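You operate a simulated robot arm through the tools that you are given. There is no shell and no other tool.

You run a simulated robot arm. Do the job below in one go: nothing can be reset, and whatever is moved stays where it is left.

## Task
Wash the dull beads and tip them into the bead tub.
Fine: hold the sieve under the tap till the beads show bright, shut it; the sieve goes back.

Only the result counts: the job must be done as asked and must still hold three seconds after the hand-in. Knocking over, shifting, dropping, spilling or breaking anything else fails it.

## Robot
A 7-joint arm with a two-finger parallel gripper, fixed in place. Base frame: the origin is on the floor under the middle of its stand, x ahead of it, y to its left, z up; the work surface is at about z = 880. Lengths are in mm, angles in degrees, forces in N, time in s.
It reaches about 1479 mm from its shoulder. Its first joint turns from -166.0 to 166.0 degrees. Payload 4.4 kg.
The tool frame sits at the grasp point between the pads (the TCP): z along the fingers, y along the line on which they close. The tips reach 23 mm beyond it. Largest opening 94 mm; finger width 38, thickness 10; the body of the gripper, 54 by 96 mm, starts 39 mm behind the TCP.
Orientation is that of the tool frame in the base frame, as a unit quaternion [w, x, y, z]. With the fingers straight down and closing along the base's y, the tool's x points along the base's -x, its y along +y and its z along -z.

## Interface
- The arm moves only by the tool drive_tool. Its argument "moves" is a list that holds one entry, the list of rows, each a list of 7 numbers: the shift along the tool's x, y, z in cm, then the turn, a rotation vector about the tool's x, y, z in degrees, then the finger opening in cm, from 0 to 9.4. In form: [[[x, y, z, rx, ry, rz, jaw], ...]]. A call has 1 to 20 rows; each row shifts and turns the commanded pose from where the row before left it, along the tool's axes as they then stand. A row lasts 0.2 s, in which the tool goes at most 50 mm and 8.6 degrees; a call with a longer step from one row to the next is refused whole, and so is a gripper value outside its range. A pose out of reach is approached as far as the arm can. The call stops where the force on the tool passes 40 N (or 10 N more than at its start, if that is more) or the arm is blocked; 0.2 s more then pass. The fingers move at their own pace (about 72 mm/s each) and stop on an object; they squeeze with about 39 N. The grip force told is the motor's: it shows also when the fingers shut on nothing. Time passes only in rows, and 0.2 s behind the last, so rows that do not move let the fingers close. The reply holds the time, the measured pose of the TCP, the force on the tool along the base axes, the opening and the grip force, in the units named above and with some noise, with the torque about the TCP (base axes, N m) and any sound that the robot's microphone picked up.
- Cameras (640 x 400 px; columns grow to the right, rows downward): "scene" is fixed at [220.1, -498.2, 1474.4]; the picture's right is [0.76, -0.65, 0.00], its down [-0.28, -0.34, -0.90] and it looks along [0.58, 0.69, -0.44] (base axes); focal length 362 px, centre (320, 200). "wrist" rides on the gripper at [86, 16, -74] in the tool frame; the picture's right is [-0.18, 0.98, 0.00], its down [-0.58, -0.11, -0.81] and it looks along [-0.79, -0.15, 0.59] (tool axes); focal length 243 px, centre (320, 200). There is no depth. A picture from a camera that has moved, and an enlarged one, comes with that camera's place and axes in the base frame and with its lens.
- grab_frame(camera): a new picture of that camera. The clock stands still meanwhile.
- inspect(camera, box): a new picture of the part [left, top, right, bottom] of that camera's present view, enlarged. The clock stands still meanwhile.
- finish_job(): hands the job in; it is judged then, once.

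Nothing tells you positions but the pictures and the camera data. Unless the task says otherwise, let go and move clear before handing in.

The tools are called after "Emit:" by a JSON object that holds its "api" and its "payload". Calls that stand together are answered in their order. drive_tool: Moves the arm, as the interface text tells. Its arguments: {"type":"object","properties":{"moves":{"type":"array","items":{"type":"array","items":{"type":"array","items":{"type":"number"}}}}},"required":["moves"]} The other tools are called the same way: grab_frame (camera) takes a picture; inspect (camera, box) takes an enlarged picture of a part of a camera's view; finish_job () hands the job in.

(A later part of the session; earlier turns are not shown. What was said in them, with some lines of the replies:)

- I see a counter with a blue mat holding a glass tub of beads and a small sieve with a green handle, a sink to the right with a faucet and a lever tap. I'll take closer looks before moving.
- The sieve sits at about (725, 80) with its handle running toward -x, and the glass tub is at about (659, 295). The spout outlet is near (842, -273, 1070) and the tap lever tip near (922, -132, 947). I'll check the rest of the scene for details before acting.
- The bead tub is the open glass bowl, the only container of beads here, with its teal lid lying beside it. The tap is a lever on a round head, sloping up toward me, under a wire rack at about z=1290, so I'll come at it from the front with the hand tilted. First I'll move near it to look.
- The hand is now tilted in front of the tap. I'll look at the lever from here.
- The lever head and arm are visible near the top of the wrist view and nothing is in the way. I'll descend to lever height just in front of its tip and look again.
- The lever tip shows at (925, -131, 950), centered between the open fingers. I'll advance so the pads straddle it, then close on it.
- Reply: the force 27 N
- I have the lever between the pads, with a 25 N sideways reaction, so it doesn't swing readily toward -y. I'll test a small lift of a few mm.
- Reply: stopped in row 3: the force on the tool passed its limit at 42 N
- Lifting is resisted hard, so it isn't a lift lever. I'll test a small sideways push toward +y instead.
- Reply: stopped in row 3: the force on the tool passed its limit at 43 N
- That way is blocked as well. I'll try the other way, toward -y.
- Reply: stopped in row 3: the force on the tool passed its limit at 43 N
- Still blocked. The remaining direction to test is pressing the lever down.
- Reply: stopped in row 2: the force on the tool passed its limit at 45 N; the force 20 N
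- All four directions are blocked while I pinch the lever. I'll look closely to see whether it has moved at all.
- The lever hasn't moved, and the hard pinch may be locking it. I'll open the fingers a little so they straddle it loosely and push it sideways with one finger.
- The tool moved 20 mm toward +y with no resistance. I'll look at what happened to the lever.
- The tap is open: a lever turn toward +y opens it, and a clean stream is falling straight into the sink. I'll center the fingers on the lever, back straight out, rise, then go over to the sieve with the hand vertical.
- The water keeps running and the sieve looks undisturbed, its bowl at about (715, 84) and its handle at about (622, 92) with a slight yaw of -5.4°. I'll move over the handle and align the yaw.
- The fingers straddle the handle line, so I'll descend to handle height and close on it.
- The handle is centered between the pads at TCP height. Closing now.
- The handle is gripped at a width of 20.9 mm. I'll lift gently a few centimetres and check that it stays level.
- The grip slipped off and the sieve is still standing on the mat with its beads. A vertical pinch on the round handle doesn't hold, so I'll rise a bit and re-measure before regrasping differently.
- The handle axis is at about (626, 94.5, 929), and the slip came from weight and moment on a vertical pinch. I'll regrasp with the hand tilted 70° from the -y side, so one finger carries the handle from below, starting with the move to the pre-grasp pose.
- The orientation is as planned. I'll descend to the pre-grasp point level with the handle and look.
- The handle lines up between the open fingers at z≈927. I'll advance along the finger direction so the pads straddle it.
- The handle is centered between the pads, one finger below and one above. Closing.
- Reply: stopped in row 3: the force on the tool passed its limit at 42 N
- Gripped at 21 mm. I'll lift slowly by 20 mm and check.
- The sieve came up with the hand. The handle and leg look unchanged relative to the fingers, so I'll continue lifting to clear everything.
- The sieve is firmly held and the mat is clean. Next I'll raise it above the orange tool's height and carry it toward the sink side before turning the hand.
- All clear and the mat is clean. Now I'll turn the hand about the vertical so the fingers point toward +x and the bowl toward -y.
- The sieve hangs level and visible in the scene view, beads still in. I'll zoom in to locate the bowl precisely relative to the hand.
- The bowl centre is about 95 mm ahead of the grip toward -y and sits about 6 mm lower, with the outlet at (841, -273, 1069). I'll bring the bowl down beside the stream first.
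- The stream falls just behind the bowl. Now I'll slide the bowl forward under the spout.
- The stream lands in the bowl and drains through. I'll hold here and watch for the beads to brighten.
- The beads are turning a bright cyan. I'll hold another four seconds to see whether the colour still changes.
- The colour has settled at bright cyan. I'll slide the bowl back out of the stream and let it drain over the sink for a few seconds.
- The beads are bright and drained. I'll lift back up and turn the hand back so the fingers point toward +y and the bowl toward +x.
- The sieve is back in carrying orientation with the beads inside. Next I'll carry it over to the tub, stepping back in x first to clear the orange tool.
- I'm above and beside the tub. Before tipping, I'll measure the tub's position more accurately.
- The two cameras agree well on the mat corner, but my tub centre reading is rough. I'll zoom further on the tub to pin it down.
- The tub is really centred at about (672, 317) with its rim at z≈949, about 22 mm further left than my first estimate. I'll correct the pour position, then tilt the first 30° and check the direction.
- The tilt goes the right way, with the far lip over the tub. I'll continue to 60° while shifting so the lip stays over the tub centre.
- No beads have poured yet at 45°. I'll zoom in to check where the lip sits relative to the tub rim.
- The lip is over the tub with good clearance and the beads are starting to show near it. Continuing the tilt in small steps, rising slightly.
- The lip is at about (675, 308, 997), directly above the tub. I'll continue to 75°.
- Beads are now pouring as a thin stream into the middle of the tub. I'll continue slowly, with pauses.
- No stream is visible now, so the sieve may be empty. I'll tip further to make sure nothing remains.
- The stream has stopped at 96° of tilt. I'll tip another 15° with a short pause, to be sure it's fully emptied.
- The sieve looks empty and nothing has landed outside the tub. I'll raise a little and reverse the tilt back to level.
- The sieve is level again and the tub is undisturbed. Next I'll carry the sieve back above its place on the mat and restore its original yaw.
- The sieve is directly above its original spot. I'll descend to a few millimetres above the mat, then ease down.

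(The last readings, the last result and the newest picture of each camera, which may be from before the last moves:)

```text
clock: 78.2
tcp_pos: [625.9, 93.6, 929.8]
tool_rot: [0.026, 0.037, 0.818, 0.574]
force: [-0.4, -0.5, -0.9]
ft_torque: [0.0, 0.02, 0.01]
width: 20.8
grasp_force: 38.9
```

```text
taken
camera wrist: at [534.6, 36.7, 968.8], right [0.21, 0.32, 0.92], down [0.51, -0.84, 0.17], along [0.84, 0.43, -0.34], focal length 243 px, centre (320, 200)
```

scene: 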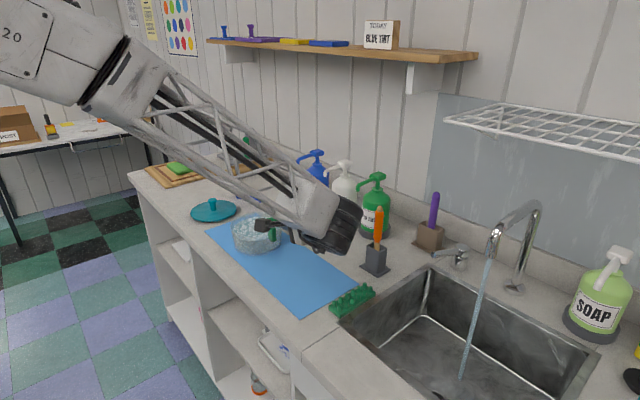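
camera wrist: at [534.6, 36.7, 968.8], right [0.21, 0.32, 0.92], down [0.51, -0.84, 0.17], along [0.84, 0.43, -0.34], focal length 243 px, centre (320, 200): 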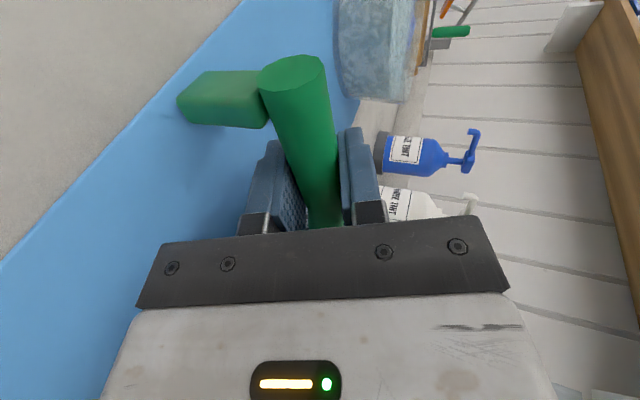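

Almost touching. Easing down another 1 mm at a time until I feel contact.

Emit:
{"api": "drive_tool", "payload": {"moves": [[[0, -0.094, 0.034, 0, 0, 0, 0], [0, -0.094, 0.034, 0, 0, 0, 0], [0, 0, 0, 0, 0, 0, 0]]]}}

```text
clock: 79.0
tcp_pos: [627.0, 92.7, 928.2]
tool_rot: [0.025, 0.037, 0.818, 0.573]
force: [-5.3, 1.1, 8.8]
ft_torque: [-0.06, 0.08, -0.04]
width: 20.8
grasp_force: 39.3
```

Contact shows about 9 N, so the sieve rests on the mat. Releasing now, and I'll check before backing out.

Emit:
{"api": "drive_tool", "payload": {"moves": [[[0, 0, 0, 0, 0, 0, 3.0], [0, 0, 0, 0, 0, 0, 4.4], [0, 0, 0, 0, 0, 0, 4.4], [0, 0, 0, 0, 0, 0, 4.4]]]}}

Emit:
{"api": "grab_frame", "payload": {"camera": "wrist"}}

```text
clock: 80.0
tcp_pos: [627.7, 92.9, 927.8]
tool_rot: [0.026, 0.037, 0.818, 0.574]
force: [-0.5, 0.2, -0.8]
ft_torque: [0.02, 0.0, -0.01]
width: 43.9
grasp_force: 0.1
```

```text
taken
camera wrist: at [535.1, 36.7, 967.1], right [0.21, 0.32, 0.92], down [0.51, -0.84, 0.17], along [0.84, 0.43, -0.34], focal length 243 px, centre (320, 200)
```

wrist: 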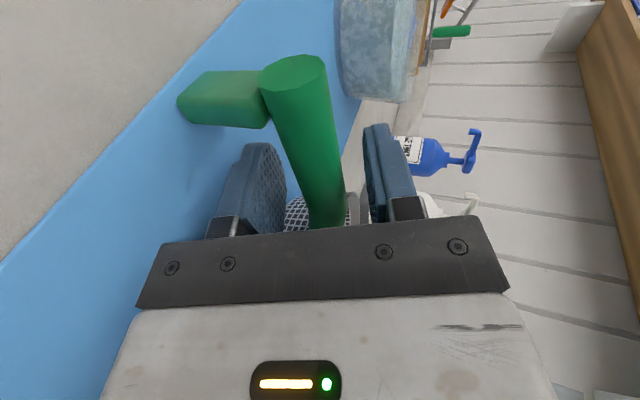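

The sieve stands free. I'll back straight out along the finger direction and rise.

Emit:
{"api": "drive_tool", "payload": {"moves": [[[0, 0, -1.5, 0, 0, 0, 4.4], [0, 0, -3, 0, 0, 0, 4.4], [0, 0, -3, 0, 0, 0, 4.4], [0, 0, -2.5, 0, 0, 0, 4.4], [0, 3.45, -1.25, 0, 0, 0, 4.4], [0, 3.45, -1.25, 0, 0, 0, 4.4], [0, 3.45, -1.25, 0, 0, 0, 4.4], [0, 0, 0, 0, 0, 0, 4.4]]]}}

Emit:
{"api": "grab_frame", "payload": {"camera": "scene"}}

Emit:
{"api": "grab_frame", "payload": {"camera": "wrist"}}

```text
clock: 81.8
tcp_pos: [619.6, -1.8, 1070.4]
tool_rot: [0.026, 0.037, 0.818, 0.574]
force: [0.0, -0.9, 0.2]
ft_torque: [0.0, -0.04, 0.0]
width: 44.0
grasp_force: 0.2
```

```text
taken
```

scene: 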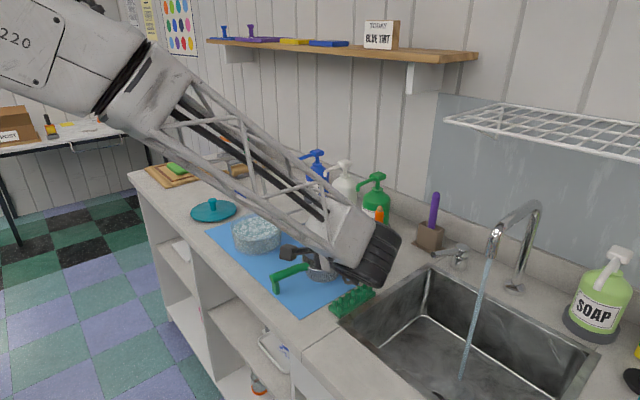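

```text
taken
camera wrist: at [527.2, -58.4, 1109.9], right [0.21, 0.32, 0.92], down [0.51, -0.84, 0.17], along [0.83, 0.43, -0.34], focal length 243 px, centre (320, 200)
```

wrist: 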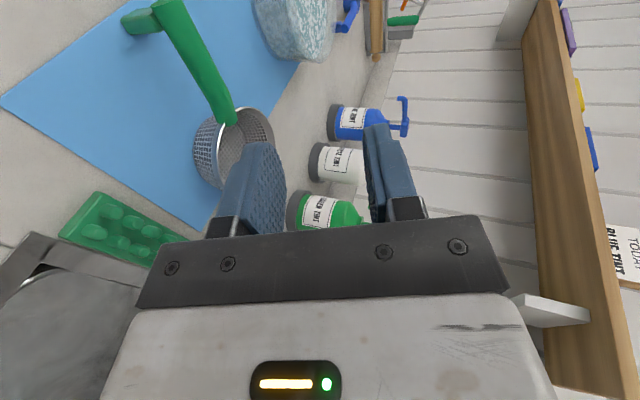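

The sieve stands empty on the mat in its original place, and the tub is full. Only the tap remains to be shut. I'll bring the hand back to vertical, then tilt it forward for the tap.

Emit:
{"api": "drive_tool", "payload": {"moves": [[[0, 2.82, -1.03, 0, 0, 0, 4.4], [0, 0, 0, 7.78, 0, 0, 4.4], [0, 0, 0, 7.78, 0, 0, 4.4], [0, 0, 0, 7.78, 0, 0, 4.4], [0, 0, 0, 7.78, 0, 0, 4.4], [0, 0, 0, 7.78, 0, 0, 4.4], [0, 0, 0, 7.78, 0, 0, 4.4], [0, 0, 0, 7.78, 0, 0, 4.4], [0, 0, 0, 7.78, 0, 0, 4.4], [0, 0, 0, 7.78, 0, 0, 4.4], [0, 0, 0, 0, 0, -5.2, 4.4], [0, 0, 0, 0, -8, 0, 4.4], [0, 0, 0, 0, -8, 0, 4.4], [0, 0, 0, 0, -8, 0, 4.4], [0, 0, 0, 0, -8, 0, 4.4], [0, 0, 0, 0, -8, 0, 4.4], [0, 0, 0, 0, -8, 0, 4.4], [0, 0, 0, 0, 0, 0, 4.4]]]}}

Emit:
{"api": "grab_frame", "payload": {"camera": "scene"}}

Emit:
{"api": "grab_frame", "payload": {"camera": "wrist"}}

Emit:
{"api": "inspect", "payload": {"camera": "scene", "box": [425, 230, 489, 270]}}

```text
clock: 85.6
tcp_pos: [618.9, -0.7, 1102.5]
tool_rot: [0.408, 0.001, 0.913, 0.001]
force: [-0.3, -0.1, 0.2]
ft_torque: [0.01, 0.04, 0.01]
width: 44.0
grasp_force: 0.0
```

```text
taken
```

scene: 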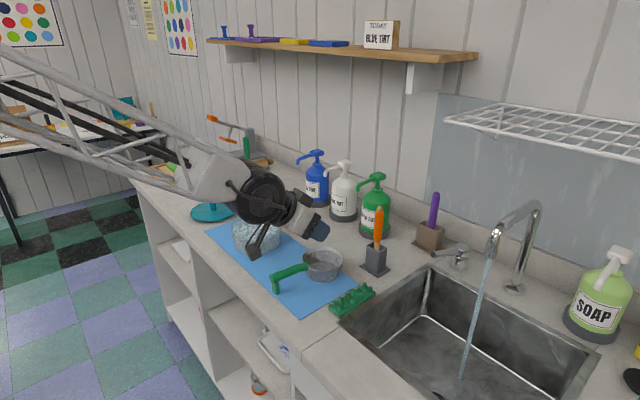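

```text
taken
camera wrist: at [505.2, 15.2, 1086.2], right [0.12, 0.98, 0.14], down [-0.21, -0.11, 0.97], along [0.97, -0.15, 0.19], focal length 243 px, centre (320, 200)
```

wrist: 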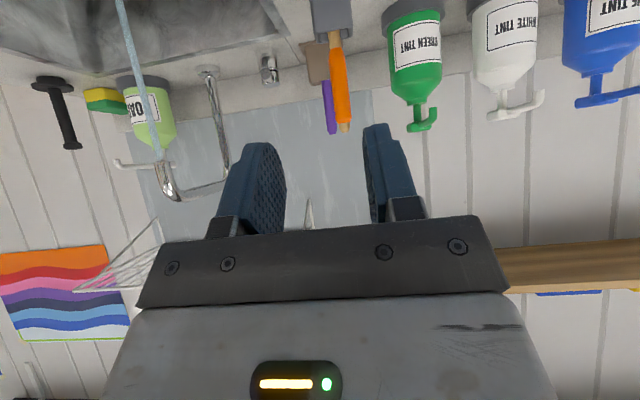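

```text
10.00 times, centred on (457, 250) of scene
camera zoom: at [220.1, -498.2, 1474.4], right [0.76, -0.65, 0.0], down [-0.28, -0.34, -0.9], along [0.58, 0.69, -0.44], focal length 3615 px, centre (-1050, -300)
```

zoom: 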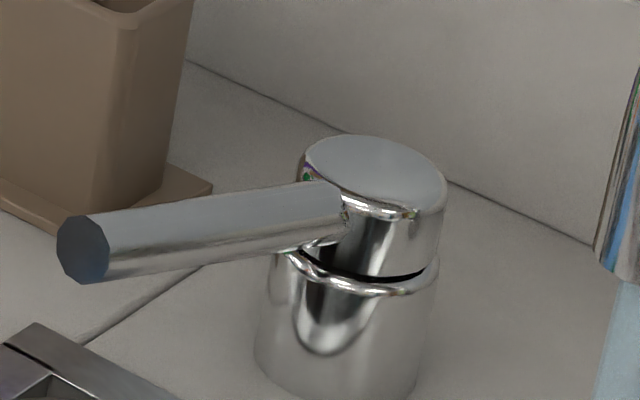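

The lever tip now sits at about (930, -108). I'll approach the tap again the same way, to a point in front of the lever.

Emit:
{"api": "drive_tool", "payload": {"moves": [[[-2.38, -2.38, 2.72, 0, 0, 0, 4.4], [-2.38, -2.38, 2.72, 0, 0, 0, 4.4], [-2.38, -2.38, 2.72, 0, 0, 0, 4.4], [-2.38, -2.38, 2.72, 0, 0, 0, 4.4], [-2.38, -2.38, 2.72, 0, 0, 0, 4.4], [1.99, 0, 3.47, 0, 0, 0, 4.4], [1.99, 0, 3.47, 0, 0, 0, 4.4], [1.99, 0, 3.47, 0, 0, 0, 4.4], [1.99, 0, 3.47, 0, 0, 0, 4.4], [0, 0, 0, 0, 0, 0, 4.4]]]}}

Emit:
{"api": "grab_frame", "payload": {"camera": "wrist"}}

Emit:
{"api": "grab_frame", "payload": {"camera": "scene"}}

```text
clock: 87.8
tcp_pos: [849.7, -122.7, 946.7]
tool_rot: [0.407, 0.001, 0.914, 0.001]
force: [-0.3, -0.3, -0.3]
ft_torque: [0.03, 0.02, -0.03]
width: 43.7
grasp_force: 0.1
```

```text
taken
camera wrist: at [735.7, -106.0, 930.7], right [0.12, 0.98, 0.14], down [-0.21, -0.11, 0.97], along [0.97, -0.15, 0.19], focal length 243 px, centre (320, 200)
```

wrist: 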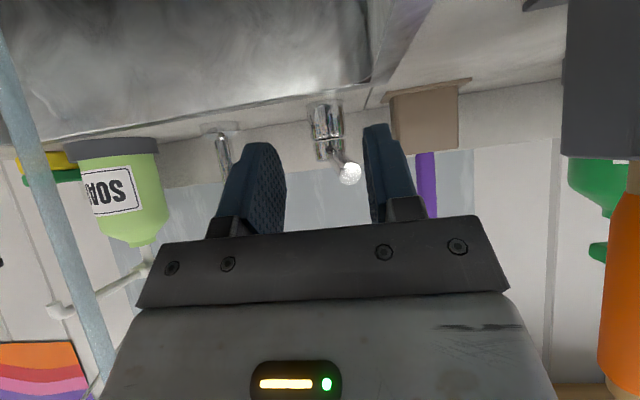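

```text
taken
```

scene: 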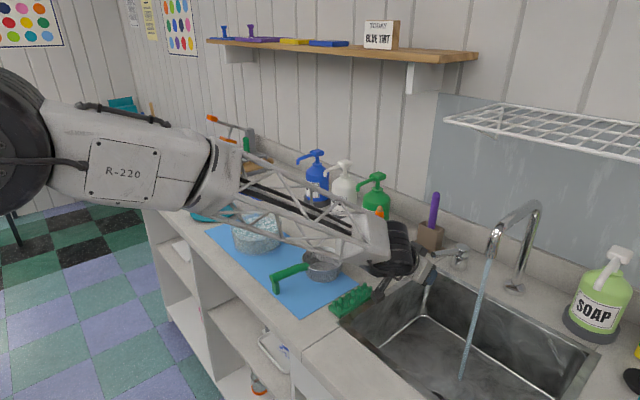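

The lever tip is at (930, -110, 950), between the open fingers. I'll shift slightly and advance to straddle it.

Emit:
{"api": "drive_tool", "payload": {"moves": [[[-0.8, 1.27, 0.9, 0, 0, 0, 4.4], [-1.7, 0, 1.92, 0, 0, 0, 4.4], [-1.7, 0, 1.92, 0, 0, 0, 4.4], [-1.75, 0, 1.98, 0, 0, 0, 4.4], [0, 0, 0, 0, 0, 0, 4.4]]]}}

Emit:
{"api": "grab_frame", "payload": {"camera": "wrist"}}

```text
clock: 89.0
tcp_pos: [941.2, -107.3, 947.4]
tool_rot: [0.407, -0.001, 0.914, 0.001]
force: [0.2, 0.1, -0.5]
ft_torque: [0.01, 0.02, 0.01]
width: 44.2
grasp_force: 0.1
```

```text
taken
camera wrist: at [826.8, -91.1, 930.9], right [0.12, 0.98, 0.14], down [-0.21, -0.11, 0.97], along [0.97, -0.15, 0.19], focal length 243 px, centre (320, 200)
```

wrist: 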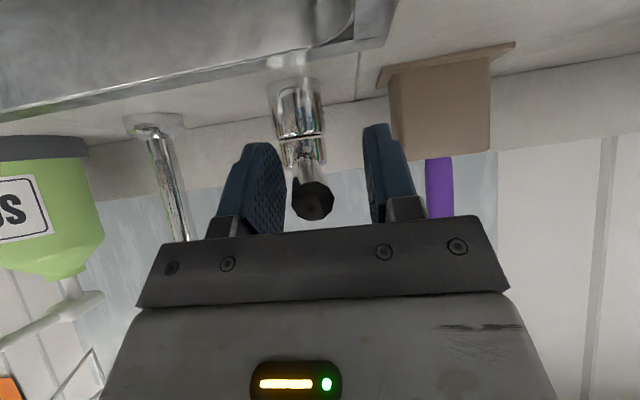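

The fingers straddle the lever. I'll narrow the gap slightly and push it back toward -y to the closed position.

Emit:
{"api": "drive_tool", "payload": {"moves": [[[0, 0, 0, 0, 0, 0, 3.2], [0, -0.2, 0, 0, 0, 0, 3.2], [0, -0.35, 0, 0, 0, 0, 3.2], [0, -0.35, 0, 0, 0, 0, 3.2], [0, -0.35, 0, 0, 0, 0, 3.2], [0, -0.35, 0, 0, 0, 0, 3.2], [0, -0.35, 0, 0, 0, 0, 3.2], [0, -0.35, 0, 0, 0, 0, 3.2], [0, -0.35, 0, 0, 0, 0, 3.2], [0, 0, 0, 0, 0, 0, 3.2]]]}}

Emit:
{"api": "grab_frame", "payload": {"camera": "scene"}}

Emit:
{"api": "grab_frame", "payload": {"camera": "wrist"}}

```text
clock: 91.2
tcp_pos: [938.9, -132.4, 945.9]
tool_rot: [0.407, -0.001, 0.913, 0.001]
force: [-0.7, -0.4, -0.5]
ft_torque: [0.01, 0.0, -0.02]
width: 32.1
grasp_force: 0.0
```

```text
taken
```

scene: 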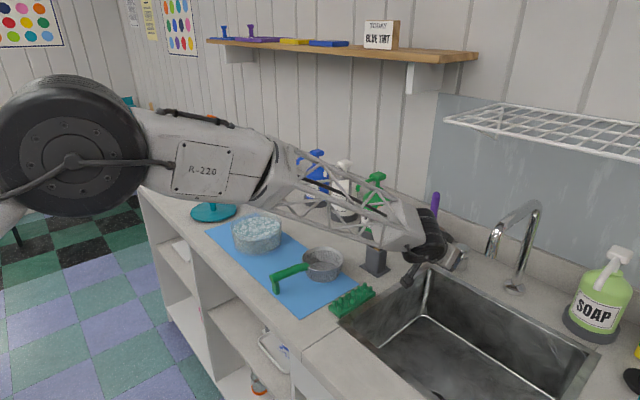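

```text
taken
camera wrist: at [825.5, -116.6, 931.0], right [0.12, 0.98, 0.14], down [-0.21, -0.11, 0.97], along [0.97, -0.15, 0.19], focal length 243 px, centre (320, 200)
```

wrist: 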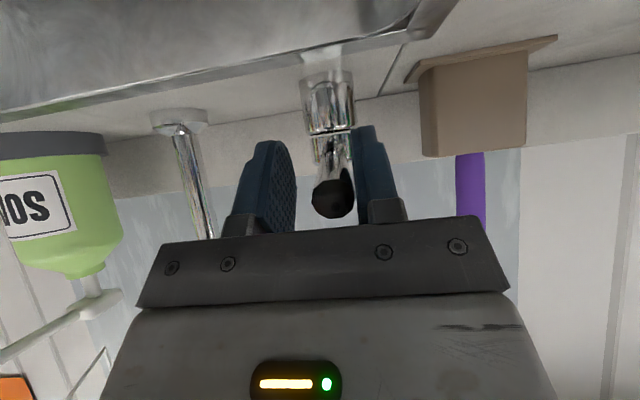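

The stream has stopped. I'll nudge the lever the last few millimetres to its original closed position, watching the force.

Emit:
{"api": "drive_tool", "payload": {"moves": [[[0, -0.15, 0, 0, 0, 0, 3.2], [0, -0.15, 0, 0, 0, 0, 3.2], [0, -0.15, 0, 0, 0, 0, 3.2], [0, 0, 0, 0, 0, 0, 3.2]]]}}

Emit:
{"api": "inspect", "payload": {"camera": "wrist", "box": [220, 60, 420, 240]}}

Emit:
{"api": "inspect", "payload": {"camera": "scene", "box": [420, 190, 548, 270]}}

```text
clock: 92.2
tcp_pos: [940.0, -137.5, 947.6]
tool_rot: [0.407, 0.0, 0.913, 0.001]
force: [0.4, 0.8, 0.8]
ft_torque: [0.02, -0.03, 0.04]
width: 33.2
grasp_force: 1.2
```

```text
2.22 times, centred on (320, 150) of wrist
camera zoom: at [826.3, -121.2, 931.4], right [0.12, 0.98, 0.14], down [-0.21, -0.11, 0.97], along [0.97, -0.15, 0.19], focal length 539 px, centre (320, 311)
```

zoom: 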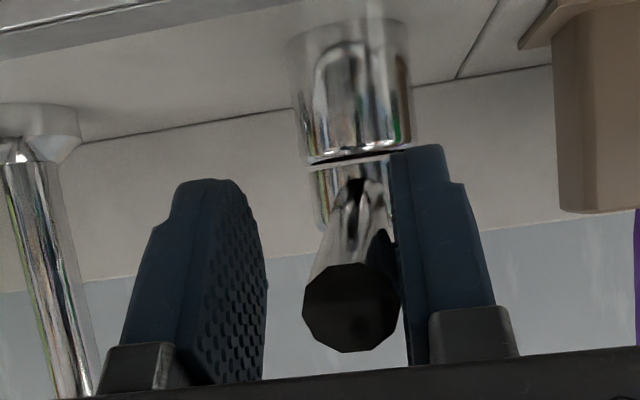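

```text
5.00 times, centred on (484, 230) of scene
camera zoom: at [220.1, -498.2, 1474.4], right [0.76, -0.65, 0.0], down [-0.28, -0.34, -0.9], along [0.58, 0.69, -0.44], focal length 1807 px, centre (-500, 50)
```

zoom: 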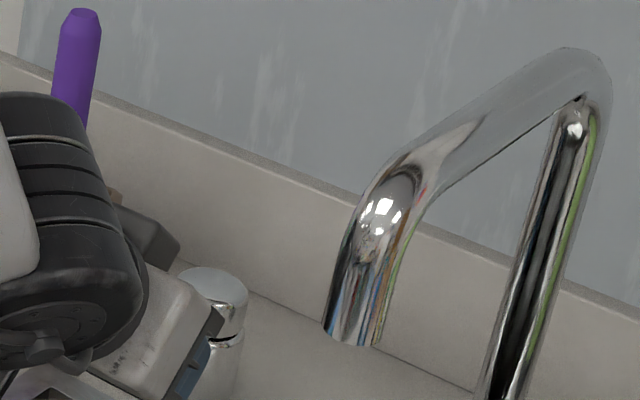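

The tap is fully shut: the lever is at its original position against its stop and no water shows. I'll center the fingers on the lever, back out and move clear.

Emit:
{"api": "drive_tool", "payload": {"moves": [[[0, 0.5, 0, 0, 0, 0, 3.4], [2.45, 0, -2.72, 0, 0, 0, 3.4], [2.45, 0, -2.72, 0, 0, 0, 3.4], [2.45, 0, -2.72, 0, 0, 0, 3.4], [-2.79, 0, -2.51, 0, 0, 0, 3.4], [-2.79, 0, -2.51, 0, 0, 0, 3.4], [-2.79, 0, -2.51, 0, 0, 0, 3.4], [-2.79, 0, -2.51, 0, 0, 0, 3.4], [2.68, 0, -2.97, 0, 0, 0, 3.4], [2.68, 0, -2.97, 0, 0, 0, 3.4], [2.68, 0, -2.97, 0, 0, 0, 3.4], [2.68, 0, -2.97, 0, 0, 0, 3.4], [2.68, 0, -2.97, 0, 0, 0, 3.4], [-2.6, 0, -2.34, 0, 0, 0, 3.4], [-2.6, 0, -2.34, 0, 0, 0, 3.4], [-2.6, 0, -2.34, 0, 0, 0, 3.4], [0, 0, 0, 0, 0, 0, 3.4]]]}}

Emit:
{"api": "grab_frame", "payload": {"camera": "scene"}}

Emit:
{"api": "grab_frame", "payload": {"camera": "wrist"}}

Emit:
{"api": "inspect", "payload": {"camera": "scene", "box": [200, 190, 400, 315]}}

Emit:
{"api": "inspect", "payload": {"camera": "scene", "box": [400, 180, 600, 305]}}

```text
clock: 95.8
tcp_pos: [628.3, -130.7, 1201.4]
tool_rot: [0.407, 0.0, 0.913, 0.0]
force: [-0.7, -0.5, 0.0]
ft_torque: [-0.02, 0.01, 0.0]
width: 34.1
grasp_force: 0.1
```

```text
taken
```

scene: 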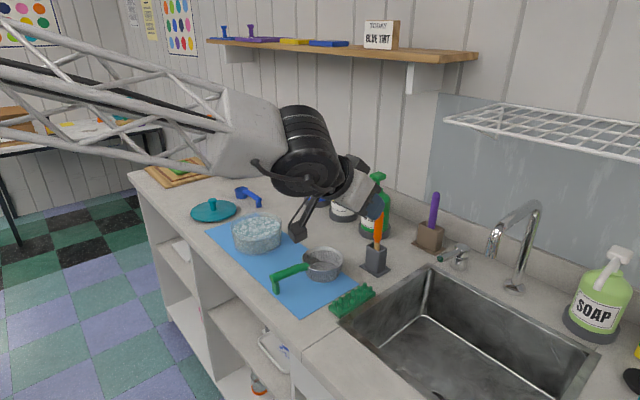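

```text
taken
camera wrist: at [515.2, -114.1, 1185.8], right [0.12, 0.98, 0.14], down [-0.21, -0.11, 0.97], along [0.97, -0.15, 0.19], focal length 243 px, centre (320, 200)
```

wrist: 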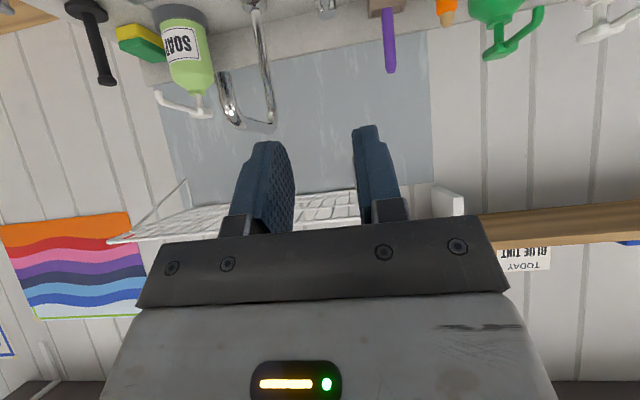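

```text
3.20 times, centred on (300, 252) of scene
camera zoom: at [220.1, -498.2, 1474.4], right [0.76, -0.65, 0.0], down [-0.28, -0.34, -0.9], along [0.58, 0.69, -0.44], focal length 1157 px, centre (384, 32)
```

zoom: 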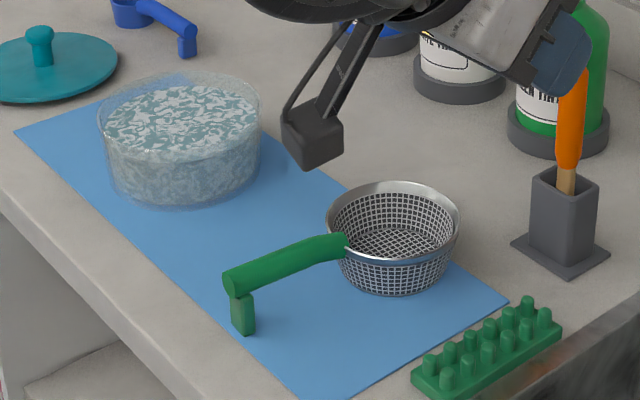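

```text
3.20 times, centred on (500, 242) of scene
camera zoom: at [220.1, -498.2, 1474.4], right [0.76, -0.65, 0.0], down [-0.28, -0.34, -0.9], along [0.58, 0.69, -0.44], focal length 1157 px, centre (-256, 64)
```

zoom: 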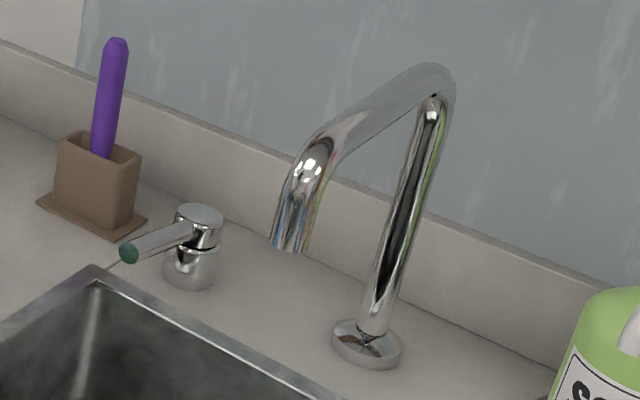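

The washed beads are in the tub, and the empty sieve is back on the mat where it stood. The tap lever is at its original closed position with no water running, and I see no spills. The gripper is empty and clear of everything, so I'm handing in.

Emit:
{"api": "finish_job", "payload": {}}

```text
The job is handed in.
```

The beads are washed and tipped into the glass tub, the tap is shut, and the empty sieve is back on the mat where it stood.

- **Washing:** I held the sieve under the stream for about eight seconds. The beads turned bright cyan within the first four, and the colour didn't change after that. I then let them drain over the sink.
- **Tipping:** I took the glass dish on the mat to be the bead tub, as it was the only container of beads I could see. The beads poured into its middle, and the sieve was empty when I set it down.
- **Tub colour:** The surface of the tub still looks the same dull teal as before.
- **Tap:** The water ran while I tipped the beads and put the sieve back; I shut it last. The lever is back at its original closed position and no water shows.
- **Sieve:** My first grip slipped, which nudged the sieve about 3 mm on the mat; no beads spilled. I picked it up again with one finger under the handle.

In the last pictures nothing had spilled or been knocked over, and the arm was empty and clear.
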